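You operate a simulated robot arm through the tools that you are given. There is no shell and no other tool. Be economical: measure what you need, move in short steps, check, and stop when the job is done.

You run a simulated robot arm. Do the job below in one go: nothing can be reset, and whatever is moved stays where it is left.

Task
Test the load and set the breaker to the next mark above the reading.
Fine: tester on, one press of the test key, tester off at the end.
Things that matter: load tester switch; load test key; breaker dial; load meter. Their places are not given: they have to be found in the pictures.

Only the result counts: the job must be done as asked and must still hold three seconds after the hand-in. Knocking over, shifting, dropping, spilling or breaking anything else fails it.

Robot
A 6-joint arm with a two-finger parallel gripper, fixed in place. Base frame: the origin is at the foot of the arm, x ahead of it, y to its left, z up. Units: m, rad, N and s.
Its first joint turns from -1.152 to 1.152 rad. Payload 2.1 kg.
The TCP is the grasp point between the finger pads, 0.03 m short of the fingertips. In the tool frame z runs along the fingers and y along their closing line. The gripper opens to 0.094 m. The fingers are 0.028 m wide and 0.01 m thick; the gripper's body (0.05 by 0.096 m) begins 0.055 m behind the TCP.
Orientation is that of the tool frame in the base frame, as [roll, pitch, yaw] about the fixed x, y, z axes, in that order (R = Rz(yaw) Ry(pitch) Rx(roll)). With the fingers straight down and closing along the base's y, the tool's x points along the base's -x, its y along +y and its z along -z.

Tools
- The arm moves only by the tool play_rows. Its argument "moves" is a list of rows, each a list of 7 numbers: the shift along the tool's x, y, z in m, then the turn, a rotation vector about the tool's x, y, z in rad, then the opening, from 0 (shut) to 1 (fully open). In form: [[x, y, z, wx, wy, wz, jaw], ...]. A call has 1 to 8 rows; each row is the pose to reach, as a shift and turn from the pose commanded when the call began, along the tool's axes at that moment. Each row takes 0.2 s and may step no farther than 0.05 m and 0.15 rad from the row before; otherwise, or with a gripper value out of range, the whole call is refused. A pose out of reach is approached as far as the arm can. The call stops where the force on the tool passes 40 N (or 10 N more than at its start, if that is more) or the arm is blocked; 0.2 s more then pass. The fingers move at their own pace (about 0.072 m/s each) and stop on an object; they squeeze with about 27 N. The grip force told is the motor's: it shows also when the fingers shut on nothing. Time passes only in rows, and 0.2 s behind the last, so rows that repeat a pose let the fingers close. It gives the time, the measured TCP pose, the force on the tool (base axes), the opening and the grip force at its end, in the units of the frame above (readings bear some noise).
- Cameras (640 x 400 px; columns grow to the right, rows downward): "scene" is fixed at [0.0464, -0.3767, 0.5003]; the picture's right is [0.82, -0.57, 0.00], its down [-0.25, -0.36, -0.90] and it looks along [0.52, 0.74, -0.44] (base axes); focal length 305 px, centre (320, 200). "wrist" rides on the gripper at [0.076, 0.014, -0.102] in the tool frame; the picture's right is [-0.18, 0.98, 0.00], its down [-0.75, -0.14, -0.64] and it looks along [-0.63, -0.12, 0.77] (tool axes); focal length 243 px, centre (320, 200).
- snapshot(camera): a new picture of that camera. The clock stands still meanwhile.
- probe_pixels(camera, pixels): for up to 12 pixels [column, row] of the newest picture of that camera ("zoom" is the newest enlarged one), the place [x, y, z] in the base frame of the surface seen there, good to about 0.003 m, but the place of the scene camera against the robot may be out by one fixed shift of up to 0.025 m in any direction. The clock stands still meanwhile.
- zoom(camera, box): a new picture of the part [left, top, right, bottom] of that camera's present view, enlarged. The clock stands still meanwhile.
- hand_in(): hands the job in; it is judged then, once.

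Go step by step. Measure first, check grasps and placings, and put right what went wrong. The budget is 80 turns and 46 pictures, counting those below and the enlarged ones. Unless the task says otherwise, let go and move clear before handing in, and close with one line.

The tools are called after "Request:" by a JSON object that holds its "name" and its "arguments". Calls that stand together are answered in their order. play_rows: Moves the arm, as the interface text tells. Its arguments: {"type":"object","properties":{"moves":{"type":"array"}},"required":["moves"]} The other tools are called the same way: snapshot (camera) takes a picture; probe_pixels (camera, pixels) gives the place of the surface under pixels of a picture; zoom (camera, box) takes an enlarged picture of a part of a camera's view; hand_in () hands the job in.

At the start:

```text
clock: 0.0
tool_pos: [0.3097, -0.1392, 0.3824]
tcp_rot: [-3.141, -0.002, -3.141]
ft_force: [-1.6, 0.6, -0.9]
gripper_width: 0.0939
grasp_force: 0.1
```

scene: 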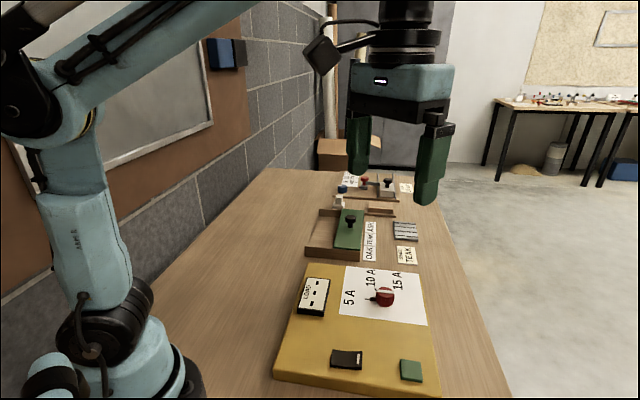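
wrist: 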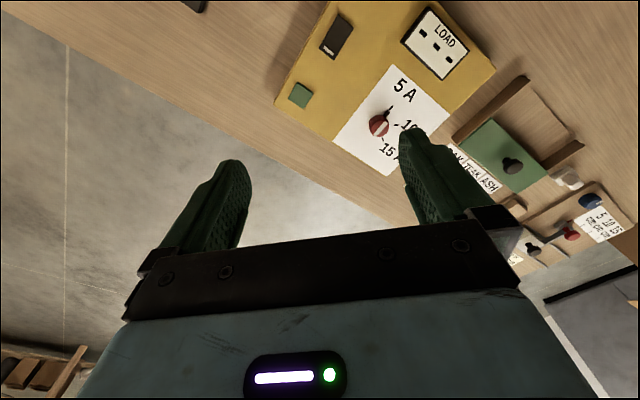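

The pictures show a yellow board with a load meter (scene 313,296), a black switch (346,360), a green key (411,370) and a red dial (382,297). I'll zoom in on these.

Request:
{"name": "zoom", "arguments": {"camera": "scene", "box": [270, 250, 450, 400]}}

Request:
{"name": "zoom", "arguments": {"camera": "wrist", "box": [270, 0, 500, 180]}}

Request:
{"name": "probe_pixels", "arguments": {"camera": "wrist", "pixels": [[336, 38], [328, 50], [344, 22], [300, 95], [378, 126], [387, 113], [438, 42], [405, 90], [409, 125], [388, 150], [350, 100], [300, 40]]}}

Request:
{"name": "probe_pixels", "arguments": {"camera": "scene", "pixels": [[346, 360], [335, 359], [358, 360], [411, 370], [384, 296], [372, 298], [313, 296], [349, 297], [370, 277], [397, 280], [380, 350], [388, 292]]}}

```text
2.67 times, centred on (360, 325) of scene
```

zoom: 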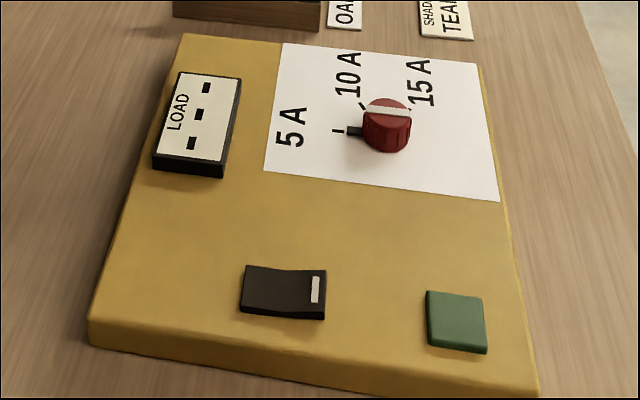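

```text
2.22 times, centred on (385, 90) of wrist
```

zoom: 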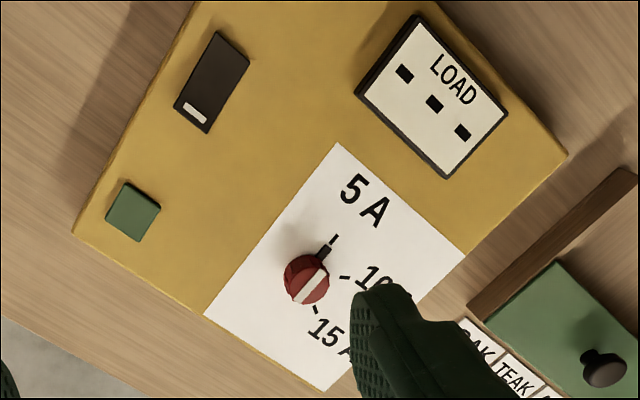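

```text
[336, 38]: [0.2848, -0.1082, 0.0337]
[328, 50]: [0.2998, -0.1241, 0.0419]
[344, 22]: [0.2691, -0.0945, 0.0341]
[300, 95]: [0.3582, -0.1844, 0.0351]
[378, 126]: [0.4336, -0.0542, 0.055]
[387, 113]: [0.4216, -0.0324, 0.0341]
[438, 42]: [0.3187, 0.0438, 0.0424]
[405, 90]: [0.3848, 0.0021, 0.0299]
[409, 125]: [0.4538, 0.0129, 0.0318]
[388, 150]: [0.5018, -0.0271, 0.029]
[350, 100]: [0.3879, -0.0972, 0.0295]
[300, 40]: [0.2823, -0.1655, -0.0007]
```

```text
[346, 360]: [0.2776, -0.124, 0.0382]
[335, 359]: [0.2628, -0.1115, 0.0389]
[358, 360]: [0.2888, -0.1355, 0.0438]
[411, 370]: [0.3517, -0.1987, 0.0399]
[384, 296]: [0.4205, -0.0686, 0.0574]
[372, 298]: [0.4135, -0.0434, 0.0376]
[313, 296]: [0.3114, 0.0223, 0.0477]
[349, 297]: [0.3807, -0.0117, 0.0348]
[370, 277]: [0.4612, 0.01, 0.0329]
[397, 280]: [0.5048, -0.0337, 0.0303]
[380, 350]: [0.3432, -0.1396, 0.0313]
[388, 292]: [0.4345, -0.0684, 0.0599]
```

The switch's white-marked end (wrist 328,50) stands raised and the dial pointer is near 5 A. I'll shut the fingers and back the arm up so the wrist camera sees the panel more squarely.

Request:
{"name": "play_rows", "arguments": {"moves": [[0.04, 0.02, 0.0, 0, 0, 0, 0], [0.08, 0.04, 0.0, 0, 0, 0, 0], [0.11, 0.06, 0.02, 0, 0, 0, 0], [0.11, 0.06, 0.02, 0, 0, 0, 0], [0.11, 0.06, 0.02, 0, 0, 0, 0], [0.11, 0.06, 0.02, 0, 0, 0, 0]]}}

Request:
{"name": "snapshot", "arguments": {"camera": "wrist"}}

```text
clock: 1.4
tool_pos: [0.2002, -0.0775, 0.363]
tcp_rot: [3.14, -0.001, -3.141]
ft_force: [-0.6, 1.3, -0.5]
gripper_width: 0.0001
grasp_force: 26.9
```

```text
41 pictures are left
```

wrist: 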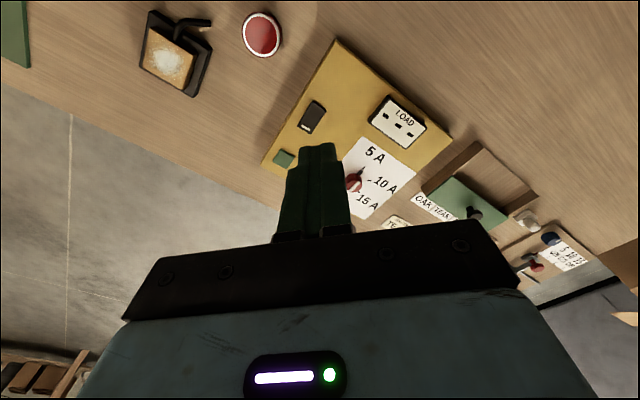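

The whole panel is now in view (switch 311,117, key 283,158, meter 398,122). I'll enlarge it for precise probing.

Request:
{"name": "zoom", "arguments": {"camera": "wrist", "box": [260, 80, 440, 192]}}

```text
3.56 times, centred on (350, 136) of wrist
```

zoom: 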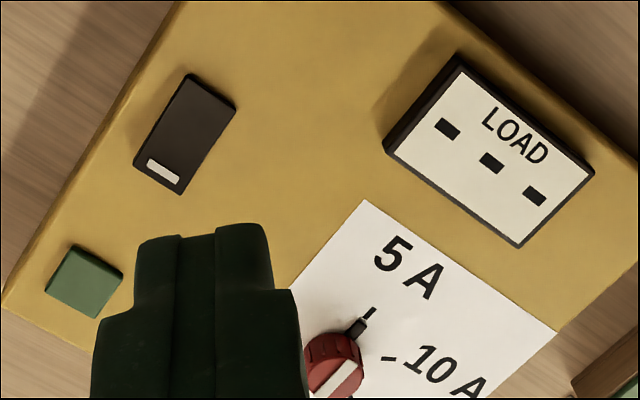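

Request:
{"name": "probe_pixels", "arguments": {"camera": "zoom", "pixels": [[163, 171], [185, 135], [212, 92], [86, 282], [75, 262], [100, 298], [340, 350], [358, 328], [369, 314], [390, 358], [240, 170], [492, 163]]}}

```text
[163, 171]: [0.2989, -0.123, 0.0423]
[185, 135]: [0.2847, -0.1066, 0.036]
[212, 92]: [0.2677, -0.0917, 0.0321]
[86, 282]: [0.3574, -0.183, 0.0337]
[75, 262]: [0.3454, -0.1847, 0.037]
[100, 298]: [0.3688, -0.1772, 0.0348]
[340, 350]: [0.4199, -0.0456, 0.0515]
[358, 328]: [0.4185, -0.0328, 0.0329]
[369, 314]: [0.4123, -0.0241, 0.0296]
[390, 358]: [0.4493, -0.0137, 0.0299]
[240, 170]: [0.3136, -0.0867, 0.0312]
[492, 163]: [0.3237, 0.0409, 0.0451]
```

Switch axis runs along (0.7,-0.7) with the marked end at (0.299,-0.123,0.042). I'll go above it with the shut fingers turned 45°.

Request:
{"name": "play_rows", "arguments": {"moves": [[-0.0162, -0.0073, 0.0405, 0, 0, -0.131, 0], [-0.0323, -0.0145, 0.081, 0, 0, -0.262, 0], [-0.0485, -0.0218, 0.1215, 0, 0, -0.393, 0], [-0.0647, -0.029, 0.162, 0, 0, -0.524, 0], [-0.0808, -0.0363, 0.2025, 0, 0, -0.655, 0], [-0.097, -0.0435, 0.243, 0, 0, -0.785, 0], [-0.097, -0.0435, 0.268, 0, 0, -0.785, 0], [-0.097, -0.0435, 0.268, 0, 0, -0.785, 0]]}}

Request:
{"name": "zoom", "arguments": {"camera": "scene", "box": [270, 250, 450, 400]}}

```text
clock: 3.2
tool_pos: [0.2973, -0.1219, 0.0957]
tcp_rot: [-3.141, 0.001, -2.356]
ft_force: [-1.0, -0.1, 0.1]
gripper_width: 0.0001
grasp_force: 27.5
```

```text
2.67 times, centred on (360, 325) of scene
```

zoom: 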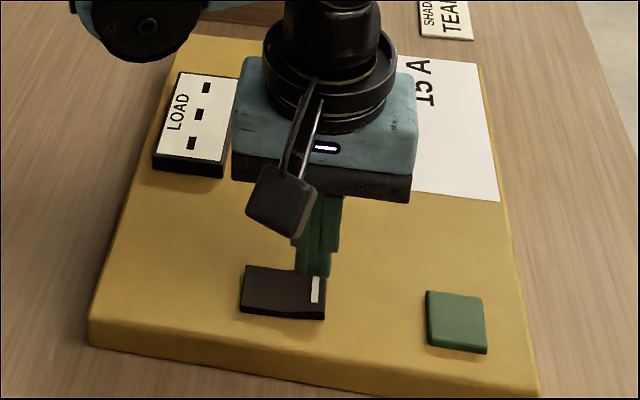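

The tip hangs over the white mark (zoom 316,275). I'll press straight down in small steps, then lift.

Request:
{"name": "play_rows", "arguments": {"moves": [[0, 0, 0.015, 0, 0, 0, 0], [0, 0, 0.022, 0, 0, 0, 0], [0, 0, 0.026, 0, 0, 0, 0], [0, 0, 0.029, 0, 0, 0, 0], [0, 0, 0.032, 0, 0, 0, 0], [0, 0, 0.033, 0, 0, 0, 0]]}}

Request:
{"name": "zoom", "arguments": {"camera": "scene", "box": [270, 250, 450, 400]}}

```text
clock: 4.2
tool_pos: [0.2967, -0.122, 0.0679]
tcp_rot: [3.141, -0.003, -2.356]
ft_force: [-0.9, 0.0, 19.4]
gripper_width: 0.0
grasp_force: 27.5
stopped in row 5: the force on the tool passed its limit (the readings are from after the stop); the commanded pose is now the measured one
```

```text
2.67 times, centred on (360, 325) of scene
```

zoom: 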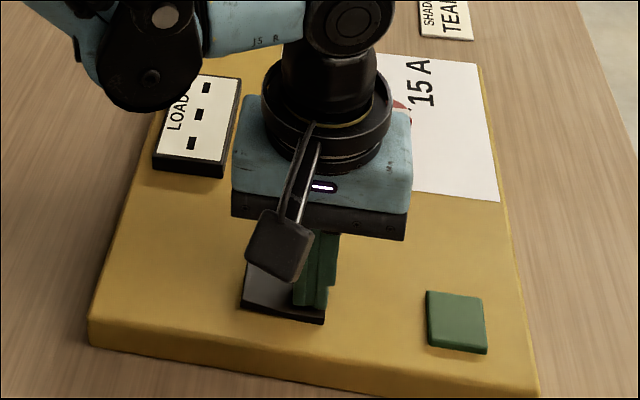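

Force stopped at tip z≈0.038 and the far end looks raised (zoom 265,285). I'll lift clear and look.

Request:
{"name": "play_rows", "arguments": {"moves": [[0, 0, -0.03, 0, 0, 0, 0], [0, 0, -0.07, 0, 0, 0, 0], [0, 0, -0.1, 0, 0, 0, 0]]}}

Request:
{"name": "zoom", "arguments": {"camera": "scene", "box": [270, 250, 450, 400]}}

```text
clock: 5.0
tool_pos: [0.2985, -0.1235, 0.1676]
tcp_rot: [3.139, -0.002, -2.357]
ft_force: [-0.8, 0.6, -0.1]
gripper_width: 0.0
grasp_force: 27.0
```

```text
2.67 times, centred on (360, 325) of scene
```

zoom: 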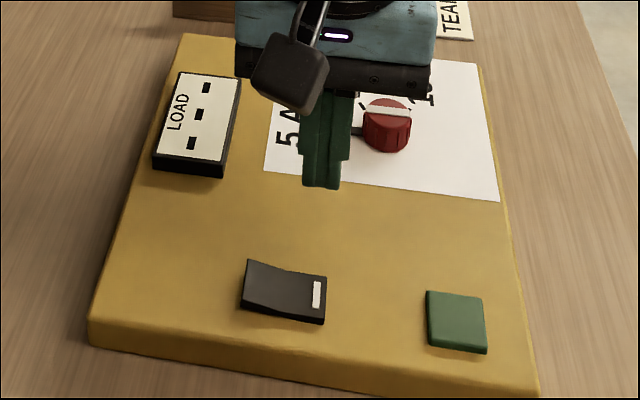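

The switch has flipped (white mark end now low). Next I'll go above the key at (0.357,-0.183).

Request:
{"name": "play_rows", "arguments": {"moves": [[0, -0.042, 0.0, 0, 0, 0, 0], [0.0004, -0.0837, 0.02, 0, 0, 0, 0], [0.0004, -0.0837, 0.06, 0, 0, 0, 0], [0.0004, -0.0837, 0.08, 0, 0, 0, 0], [0.0004, -0.0837, 0.08, 0, 0, 0, 0]]}}

Request:
{"name": "zoom", "arguments": {"camera": "scene", "box": [270, 250, 450, 400]}}

```text
clock: 6.2
tool_pos: [0.3568, -0.181, 0.0881]
tcp_rot: [3.139, -0.001, -2.356]
ft_force: [0.0, 0.5, -0.1]
gripper_width: 0.0
grasp_force: 26.5
```

```text
2.67 times, centred on (360, 325) of scene
```

zoom: 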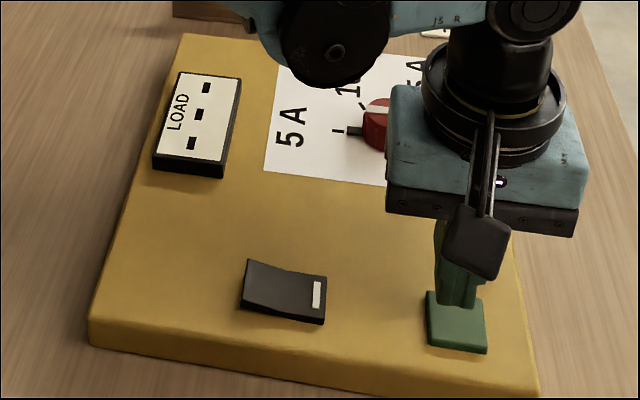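

The tip is above the key (zoom 457,305). I'll press in one monotonic stroke; the meter stays visible in the scene view.

Request:
{"name": "play_rows", "arguments": {"moves": [[0, 0, 0.012, 0, 0, 0, 0], [0, 0, 0.018, 0, 0, 0, 0], [0, 0, 0.021, 0, 0, 0, 0], [0, 0, 0.024, 0, 0, 0, 0], [0, 0, 0.027, 0, 0, 0, 0], [0, 0, 0.03, 0, 0, 0, 0]]}}

Request:
{"name": "zoom", "arguments": {"camera": "scene", "box": [270, 250, 450, 400]}}

```text
clock: 7.6
tool_pos: [0.3557, -0.181, 0.0595]
tcp_rot: [3.138, -0.002, -2.356]
ft_force: [-0.5, 1.4, 12.8]
gripper_width: 0.0001
grasp_force: 27.1
stopped in row 6: the force on the tool passed its limit (the readings are from after the stop); the commanded pose is now the measured one
```

```text
2.67 times, centred on (360, 325) of scene
```

zoom: 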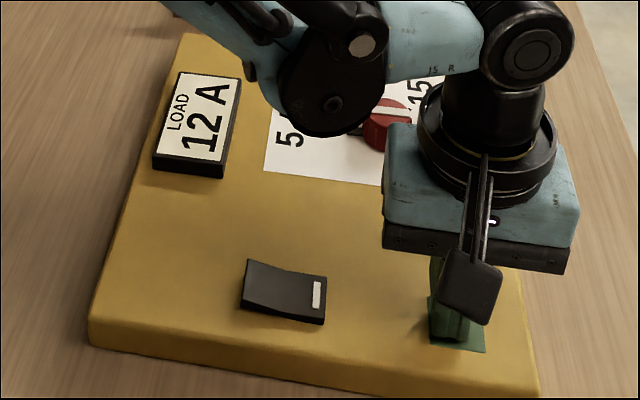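

The meter reads 12 A, so the next mark above is 15 A. I'll lift off and move to view the dial with the wrist camera.

Request:
{"name": "play_rows", "arguments": {"moves": [[0, 0, -0.045, 0, 0, 0, 0], [0, 0, -0.09, 0, 0, 0, 0], [-0.02, 0.01, -0.13, 0, 0, 0, 0], [-0.045, 0.02, -0.165, 0, 0, 0, 0], [-0.07, 0.035, -0.2, 0, 0, 0, 0], [-0.092, 0.044, -0.22, 0, 0, 0, 0], [-0.092, 0.044, -0.22, 0, 0, 0, 0]]}}

Request:
{"name": "snapshot", "arguments": {"camera": "wrist"}}

Request:
{"name": "snapshot", "arguments": {"camera": "scene"}}

```text
clock: 9.2
tool_pos: [0.3889, -0.0846, 0.2805]
tcp_rot: [3.139, -0.002, -2.358]
ft_force: [0.8, 0.4, 0.0]
gripper_width: 0.0
grasp_force: 26.8
```

```text
34 pictures are left
```

wrist: 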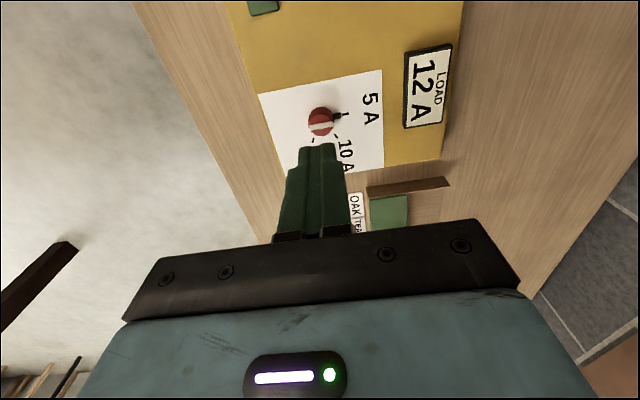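

```text
33 pictures are left
```

scene: 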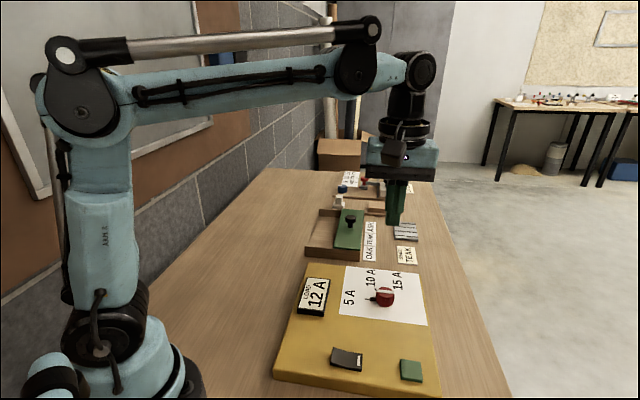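

Reading holds at 12 A. I'll enlarge the dial region (wrist 322,122).

Request:
{"name": "zoom", "arguments": {"camera": "wrist", "box": [270, 80, 370, 160]}}

Request:
{"name": "zoom", "arguments": {"camera": "scene", "box": [330, 255, 440, 335]}}

```text
5.00 times, centred on (320, 120) of wrist
```

zoom: 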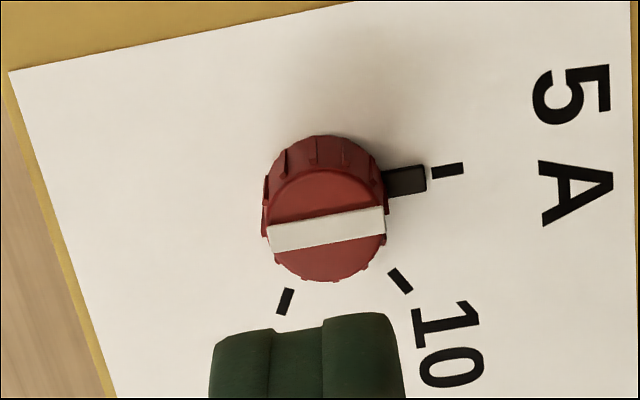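

```text
5.00 times, centred on (385, 295) of scene
```

zoom: 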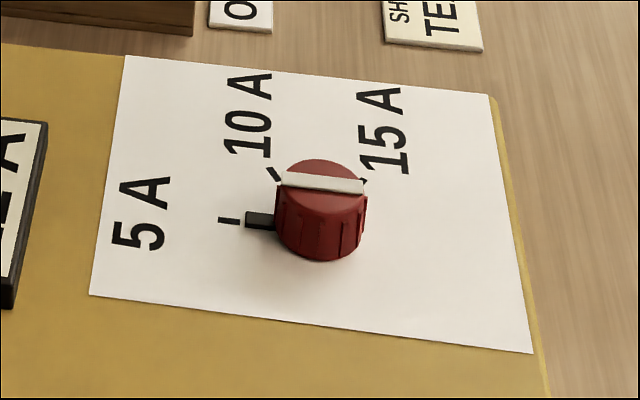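

I'll probe the knob's face, pointer and ticks.

Request:
{"name": "probe_pixels", "arguments": {"camera": "wrist", "pixels": [[321, 125], [310.5, 127.3], [331.8, 123.8], [340, 115.8], [345.4, 114], [336.2, 136.2], [313, 140.2], [321, 115], [321, 134.5], [334.5, 116.5], [319, 110]]}}

```text
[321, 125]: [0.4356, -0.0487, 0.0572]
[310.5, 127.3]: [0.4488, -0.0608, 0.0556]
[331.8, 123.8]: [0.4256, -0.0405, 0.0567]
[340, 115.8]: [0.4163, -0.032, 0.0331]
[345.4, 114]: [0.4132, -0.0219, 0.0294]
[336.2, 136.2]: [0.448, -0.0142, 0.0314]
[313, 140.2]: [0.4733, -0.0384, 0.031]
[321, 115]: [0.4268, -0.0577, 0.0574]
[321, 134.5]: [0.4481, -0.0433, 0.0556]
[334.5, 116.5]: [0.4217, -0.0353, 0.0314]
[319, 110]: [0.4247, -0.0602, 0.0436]
```

Knob centre ≈ (0.437,-0.050), diameter ~0.031, top 0.057; pointer at ~137°, the 15 A tick at ~18°, so it needs about 118° clockwise. I'll open and go above the knob.

Request:
{"name": "play_rows", "arguments": {"moves": [[-0.02, -0.003, 0.035, 0, 0, 0, 0.65], [-0.04, -0.006, 0.075, 0, 0, 0, 0.65], [-0.0583, -0.0098, 0.115, 0, 0, 0, 0.65], [-0.0583, -0.0098, 0.155, 0, 0, 0, 0.65], [-0.0583, -0.0098, 0.17, 0, 0, 0, 0.65], [-0.0583, -0.0098, 0.17, 0, 0, 0, 0.65]]}}

Request:
{"name": "snapshot", "arguments": {"camera": "wrist"}}

Request:
{"name": "zoom", "arguments": {"camera": "scene", "box": [310, 220, 450, 330]}}

```text
clock: 10.6
tool_pos: [0.4377, -0.0513, 0.1089]
tcp_rot: [3.138, -0.002, -2.356]
ft_force: [-0.3, 0.3, 0.1]
gripper_width: 0.0611
grasp_force: 0.0
```

```text
30 pictures are left
```

wrist: 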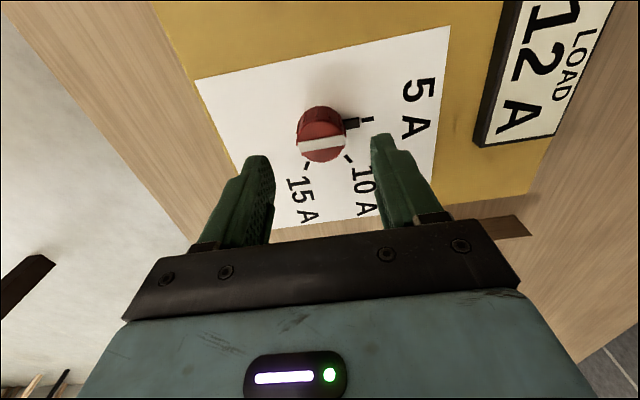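

```text
3.64 times, centred on (380, 275) of scene
```

zoom: 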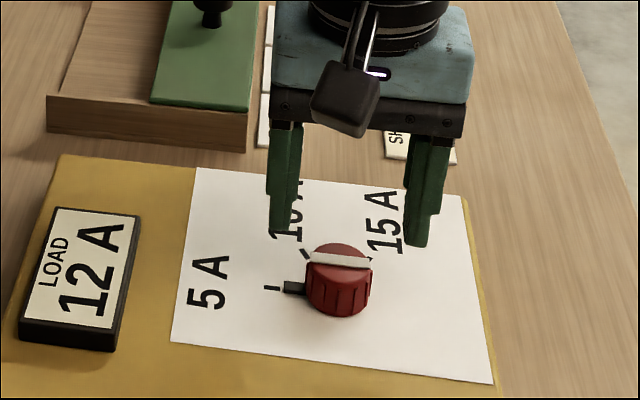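

The fingers straddle the knob; a quick probe from here refines centre and ticks.

Request:
{"name": "probe_pixels", "arguments": {"camera": "wrist", "pixels": [[300, 146], [343, 142], [321, 125], [321, 159], [321, 142], [368, 119], [348, 158], [306, 165], [355, 122], [348, 123]]}}

Request:
{"name": "zoom", "arguments": {"camera": "wrist", "box": [280, 90, 400, 180]}}

```text
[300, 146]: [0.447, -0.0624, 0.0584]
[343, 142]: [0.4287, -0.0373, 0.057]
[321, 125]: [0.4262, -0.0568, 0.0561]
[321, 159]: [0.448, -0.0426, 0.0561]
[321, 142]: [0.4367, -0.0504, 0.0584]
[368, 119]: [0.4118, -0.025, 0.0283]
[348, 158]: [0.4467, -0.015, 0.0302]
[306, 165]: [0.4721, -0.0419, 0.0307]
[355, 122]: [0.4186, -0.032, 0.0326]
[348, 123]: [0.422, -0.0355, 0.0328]
```

```text
4.44 times, centred on (340, 135) of wrist
```

zoom: 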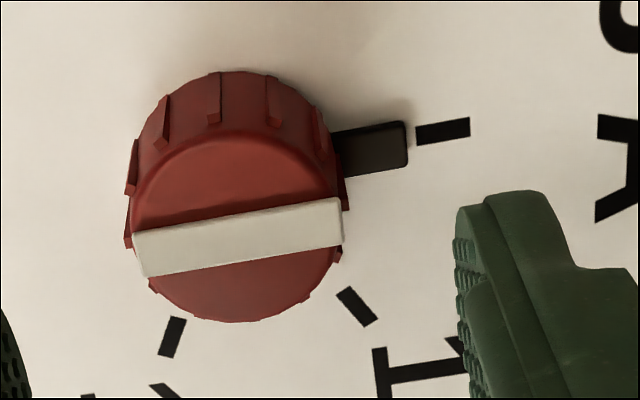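

The centre is confirmed at (0.437,-0.050); ticks lie at about 135°, 75° and 15°, and the pointer is on 5 A. I'll descend and grip.

Request:
{"name": "play_rows", "arguments": {"moves": [[0, 0.001, 0.015, 0, 0, 0, 0.65], [0, 0.001, 0.03, 0, 0, 0, 0.65], [0, 0.001, 0.038, 0, 0, 0, 0.65], [0, 0.001, 0.038, 0, 0, 0, 0.3], [0, 0.001, 0.038, 0, 0, 0, 0.1], [0, 0.001, 0.038, 0, 0, 0, 0.1], [0, 0.001, 0.038, 0, 0, 0, 0.1]]}}

```text
clock: 12.2
tool_pos: [0.4381, -0.0511, 0.0712]
tcp_rot: [3.136, -0.002, -2.357]
ft_force: [2.6, -0.7, -7.8]
gripper_width: 0.0344
grasp_force: 45.0
```

The knob is gripped (width 0.034). I'll turn about half of the 120°.

Request:
{"name": "play_rows", "arguments": {"moves": [[0, 0, 0, 0, 0, 0.14, 0.1], [0, 0, 0, 0, 0, 0.28, 0.1], [0, 0, 0, 0, 0, 0.42, 0.1], [0, 0, 0, 0, 0, 0.56, 0.1], [0, 0, 0, 0, 0, 0.7, 0.1], [0, 0, 0, 0, 0, 0.84, 0.1], [0, 0, 0, 0, 0, 0.98, 0.1], [0, 0, 0, 0, 0, 1.05, 0.1]]}}

Request:
{"name": "zoom", "arguments": {"camera": "scene", "box": [310, 220, 450, 330]}}

```text
clock: 14.0
tool_pos: [0.4363, -0.0492, 0.0714]
tcp_rot: [3.139, -0.005, 2.876]
ft_force: [-8.0, 17.5, -16.8]
gripper_width: 0.0343
grasp_force: 45.0
```

```text
3.64 times, centred on (380, 275) of scene
```

zoom: 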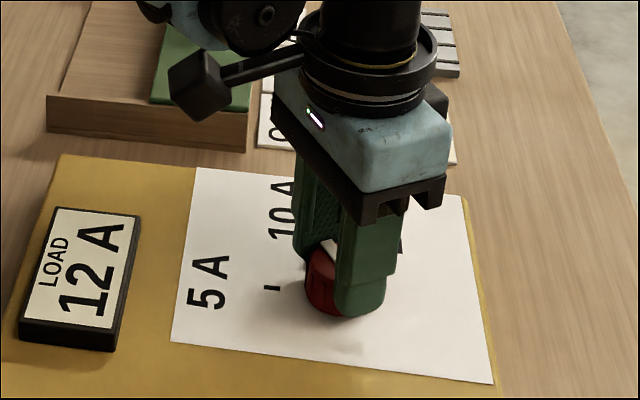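

Rotation is 60° so far, with a little side load. I'll ease about 1.5 mm along it while turning the remaining 60°.

Request:
{"name": "play_rows", "arguments": {"moves": [[0.001, 0.0012, 0.0007, 0, 0, 0.07, 0.1], [0.001, 0.0012, 0.0007, 0, 0, 0.2, 0.1], [0.001, 0.0012, 0.0007, 0, 0, 0.34, 0.1], [0.001, 0.0012, 0.0007, 0, 0, 0.48, 0.1], [0.001, 0.0012, 0.0007, 0, 0, 0.62, 0.1], [0.001, 0.0012, 0.0007, 0, 0, 0.76, 0.1], [0.001, 0.0012, 0.0007, 0, 0, 0.9, 0.1], [0.001, 0.0012, 0.0007, 0, 0, 1.045, 0.1]]}}

Request:
{"name": "zoom", "arguments": {"camera": "scene", "box": [310, 220, 450, 330]}}

```text
clock: 15.8
tool_pos: [0.4383, -0.0489, 0.0707]
tcp_rot: [3.139, -0.004, 1.828]
ft_force: [18.5, 19.1, 15.5]
gripper_width: 0.0345
grasp_force: 44.7
```

```text
3.64 times, centred on (380, 275) of scene
```

zoom: 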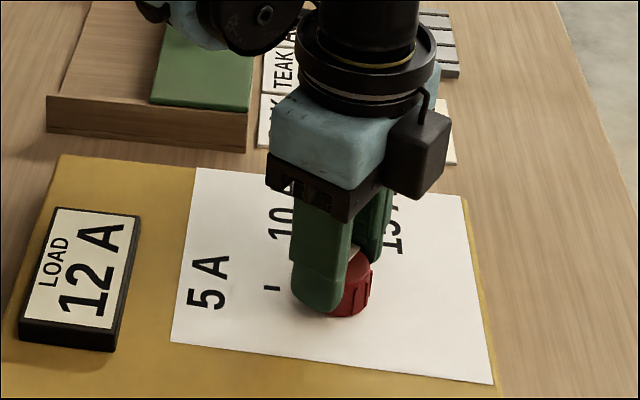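

The turn totals 120°. I'll release and lift to check the pointer.

Request:
{"name": "play_rows", "arguments": {"moves": [[0, 0, 0, 0, 0, 0, 0.65], [0, 0, 0, 0, 0, 0, 0.65], [0, 0, 0, 0, 0, 0, 0.65], [0, 0, -0.03, 0, 0, 0, 0.65], [0, 0, -0.07, 0, 0, 0, 0.65], [0, 0, -0.11, 0, 0, 0, 0.65], [0, 0, -0.15, 0, 0, 0, 0.65], [0, 0, -0.15, 0, 0, 0, 0.65]]}}

Request:
{"name": "snapshot", "arguments": {"camera": "wrist"}}

Request:
{"name": "zoom", "arguments": {"camera": "scene", "box": [310, 240, 450, 350]}}

```text
clock: 17.6
tool_pos: [0.4379, -0.0483, 0.2217]
tcp_rot: [-3.139, -0.003, 1.832]
ft_force: [1.3, -0.4, 1.5]
gripper_width: 0.0609
grasp_force: 0.0
```

```text
25 pictures are left
```

wrist: 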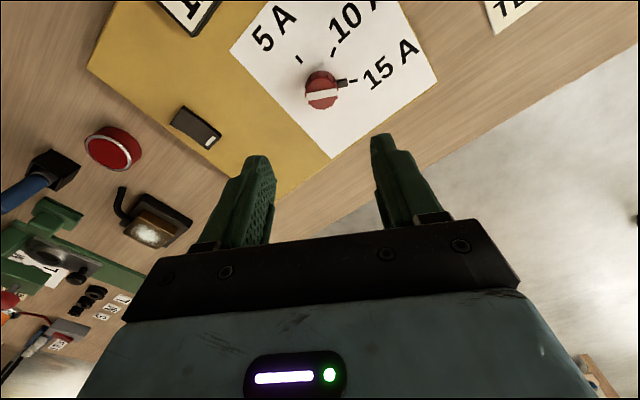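

```text
3.64 times, centred on (380, 295) of scene
```

zoom: 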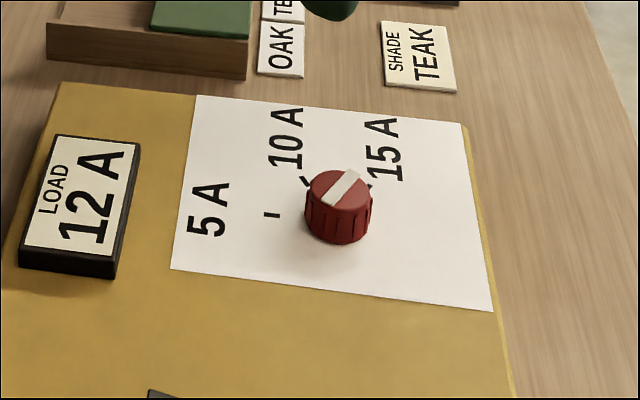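

The pointer now points toward the 15 A tick (wrist 345,82). I'll enlarge to check the alignment.

Request:
{"name": "zoom", "arguments": {"camera": "wrist", "box": [280, 45, 380, 115]}}

Request:
{"name": "probe_pixels", "arguments": {"camera": "wrist", "pixels": [[308, 97], [335, 91], [321, 78], [322, 106], [345, 82.5], [354, 80], [333.5, 53], [299, 59]]}}

```text
5.71 times, centred on (330, 80) of wrist
```

zoom: 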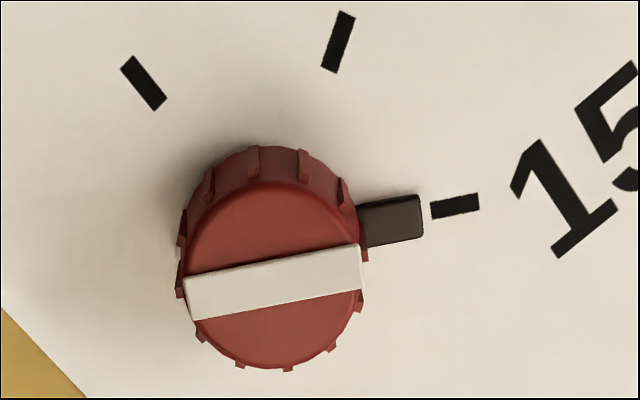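

```text
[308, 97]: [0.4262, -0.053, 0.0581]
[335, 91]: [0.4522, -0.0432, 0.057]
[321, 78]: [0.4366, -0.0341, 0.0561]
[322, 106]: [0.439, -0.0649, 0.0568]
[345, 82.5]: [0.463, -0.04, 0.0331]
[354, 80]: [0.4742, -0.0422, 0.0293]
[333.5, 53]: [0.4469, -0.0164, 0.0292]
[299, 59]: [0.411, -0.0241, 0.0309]
```

The pointer lines up with the 15 A tick (zoom 392,221 → 455,207). Next I'll turn the tester off: move toward the switch, turning the wrist back and shutting the fingers.

Request:
{"name": "play_rows", "arguments": {"moves": [[0, -0.025, 0, 0, 0, -0.14, 0], [0, -0.05, 0, 0, 0, -0.28, 0], [0, -0.075, 0, 0, 0, -0.42, 0], [0, -0.1, 0, 0, 0, -0.56, 0], [0, -0.125, 0, 0, 0, -0.7, 0], [0.001, -0.15, 0, 0, 0, -0.84, 0], [0.001, -0.1736, 0, 0, 0, -0.98, 0], [0.001, -0.1736, 0, 0, 0, -1.12, 0]]}}

Request:
{"name": "play_rows", "arguments": {"moves": [[0, 0, 0, 0, 0, -0.14, 0], [0, 0, 0, 0, 0, -0.28, 0], [0, 0, 0, 0, 0, -0.42, 0], [0, 0, 0, 0, 0, -0.56, 0], [0, 0, 0, 0, 0, -0.7, 0], [0, 0, 0, 0, 0, -0.84, 0], [0, 0, 0, 0, 0, -0.975, 0], [0, 0, 0, 0, 0, -0.975, 0]]}}

Request:
{"name": "snapshot", "arguments": {"camera": "wrist"}}

```text
clock: 19.4
tool_pos: [0.2697, -0.0928, 0.2213]
tcp_rot: [-3.14, -0.005, 2.955]
ft_force: [-0.4, 0.5, -0.3]
gripper_width: 0.0003
grasp_force: 26.9
```

```text
clock: 21.2
tool_pos: [0.2686, -0.0933, 0.2221]
tcp_rot: [3.138, -0.002, -2.354]
ft_force: [0.3, 0.2, -0.3]
gripper_width: 0.0
grasp_force: 26.4
```

```text
22 pictures are left
```

wrist: 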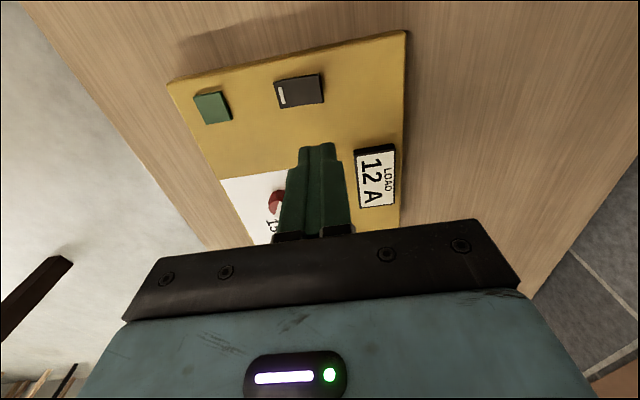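

Orientation is right and the raised end is at wrist (318,88). I'll probe the switch surface.

Request:
{"name": "probe_pixels", "arguments": {"camera": "wrist", "pixels": [[321, 88], [316, 88], [310, 88], [300, 91], [283, 94], [318, 78], [319, 98]]}}

```text
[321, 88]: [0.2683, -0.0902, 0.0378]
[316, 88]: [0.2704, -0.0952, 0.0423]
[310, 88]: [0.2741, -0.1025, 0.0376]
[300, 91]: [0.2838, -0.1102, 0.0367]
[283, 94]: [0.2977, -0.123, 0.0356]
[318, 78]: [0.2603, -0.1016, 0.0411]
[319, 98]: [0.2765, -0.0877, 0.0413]
```

The raised end centre is about (0.269,-0.095), under the tool within 1–2 mm. I'll descend and check.

Request:
{"name": "play_rows", "arguments": {"moves": [[0, -0.001, 0.04, 0, 0, 0, 0], [0.0003, -0.001, 0.085, 0, 0, 0, 0], [0.0003, -0.001, 0.127, 0, 0, 0, 0], [0.0003, -0.001, 0.127, 0, 0, 0, 0]]}}

Request:
{"name": "zoom", "arguments": {"camera": "scene", "box": [270, 250, 450, 400]}}

```text
clock: 22.2
tool_pos: [0.2692, -0.0936, 0.095]
tcp_rot: [3.139, -0.004, -2.357]
ft_force: [-1.1, 0.4, -0.1]
gripper_width: 0.0
grasp_force: 27.1
```

```text
2.67 times, centred on (360, 325) of scene
```

zoom: 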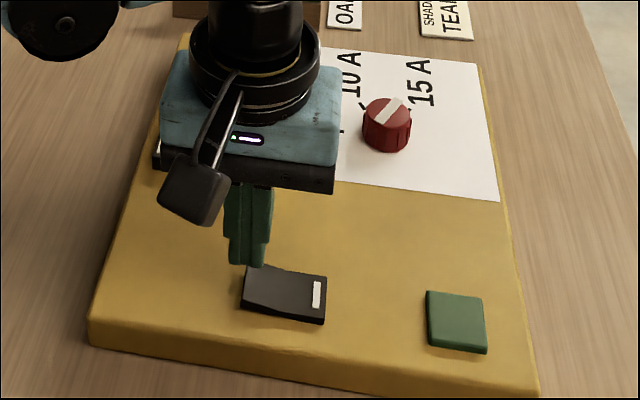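

The tip is over the raised end (zoom 250,265). I'll press down.

Request:
{"name": "play_rows", "arguments": {"moves": [[0, 0, 0.015, 0, 0, 0, 0], [0, 0, 0.022, 0, 0, 0, 0], [0, 0, 0.026, 0, 0, 0, 0], [0, 0, 0.029, 0, 0, 0, 0], [0, 0, 0.032, 0, 0, 0, 0], [0, 0, 0.033, 0, 0, 0, 0]]}}

Request:
{"name": "play_rows", "arguments": {"moves": [[0, 0, -0.03, 0, 0, 0, 0], [0, 0, -0.07, 0, 0, 0, 0], [0, 0, -0.11, 0, 0, 0, 0], [0, 0, -0.15, 0, 0, 0, 0], [0, 0, -0.19, 0, 0, 0, 0], [0, 0, -0.19, 0, 0, 0, 0]]}}

Request:
{"name": "zoom", "arguments": {"camera": "scene", "box": [270, 250, 450, 400]}}

Request:
{"name": "snapshot", "arguments": {"camera": "wrist"}}

```text
clock: 23.2
tool_pos: [0.2686, -0.0942, 0.0671]
tcp_rot: [3.134, -0.002, -2.355]
ft_force: [-2.9, 2.0, 27.6]
gripper_width: 0.0
grasp_force: 27.0
stopped in row 5: the force on the tool passed its limit (the readings are from after the stop); the commanded pose is now the measured one
```

```text
clock: 24.6
tool_pos: [0.2701, -0.0934, 0.2565]
tcp_rot: [3.137, -0.003, -2.356]
ft_force: [-0.1, -0.1, 0.6]
gripper_width: 0.0
grasp_force: 27.0
```

```text
2.67 times, centred on (360, 325) of scene
```

zoom: 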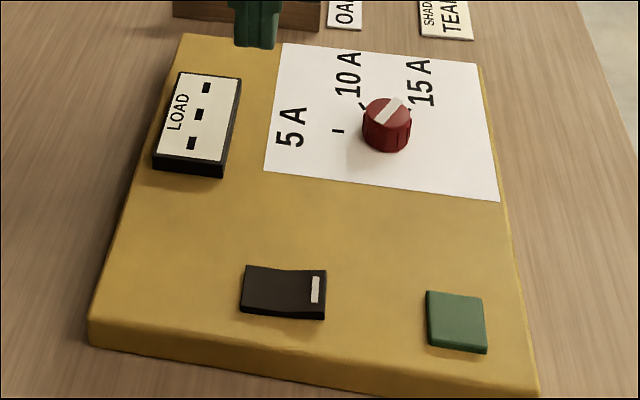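

```text
19 pictures are left
```

wrist: 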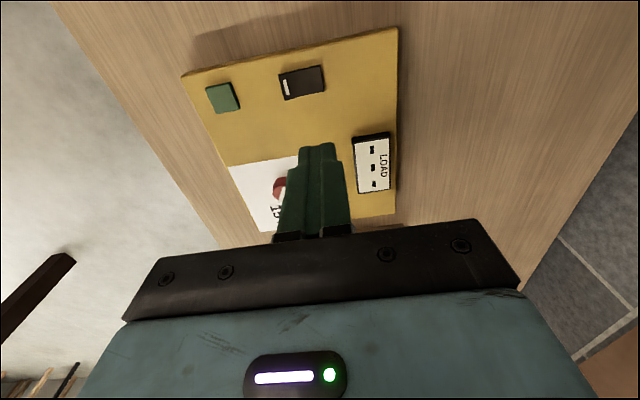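

The switch is back in its starting position, the meter is blank (zoom 200,115), and the dial still points to 15 A. The arm is clear, so I'm handing in.

Request:
{"name": "hand_in", "arguments": {}}

```text
The job is handed in.
```

The load read 12 A with one press of the test key, so I set the breaker to 15 A, switched the tester off again and handed the job in with the arm clear.
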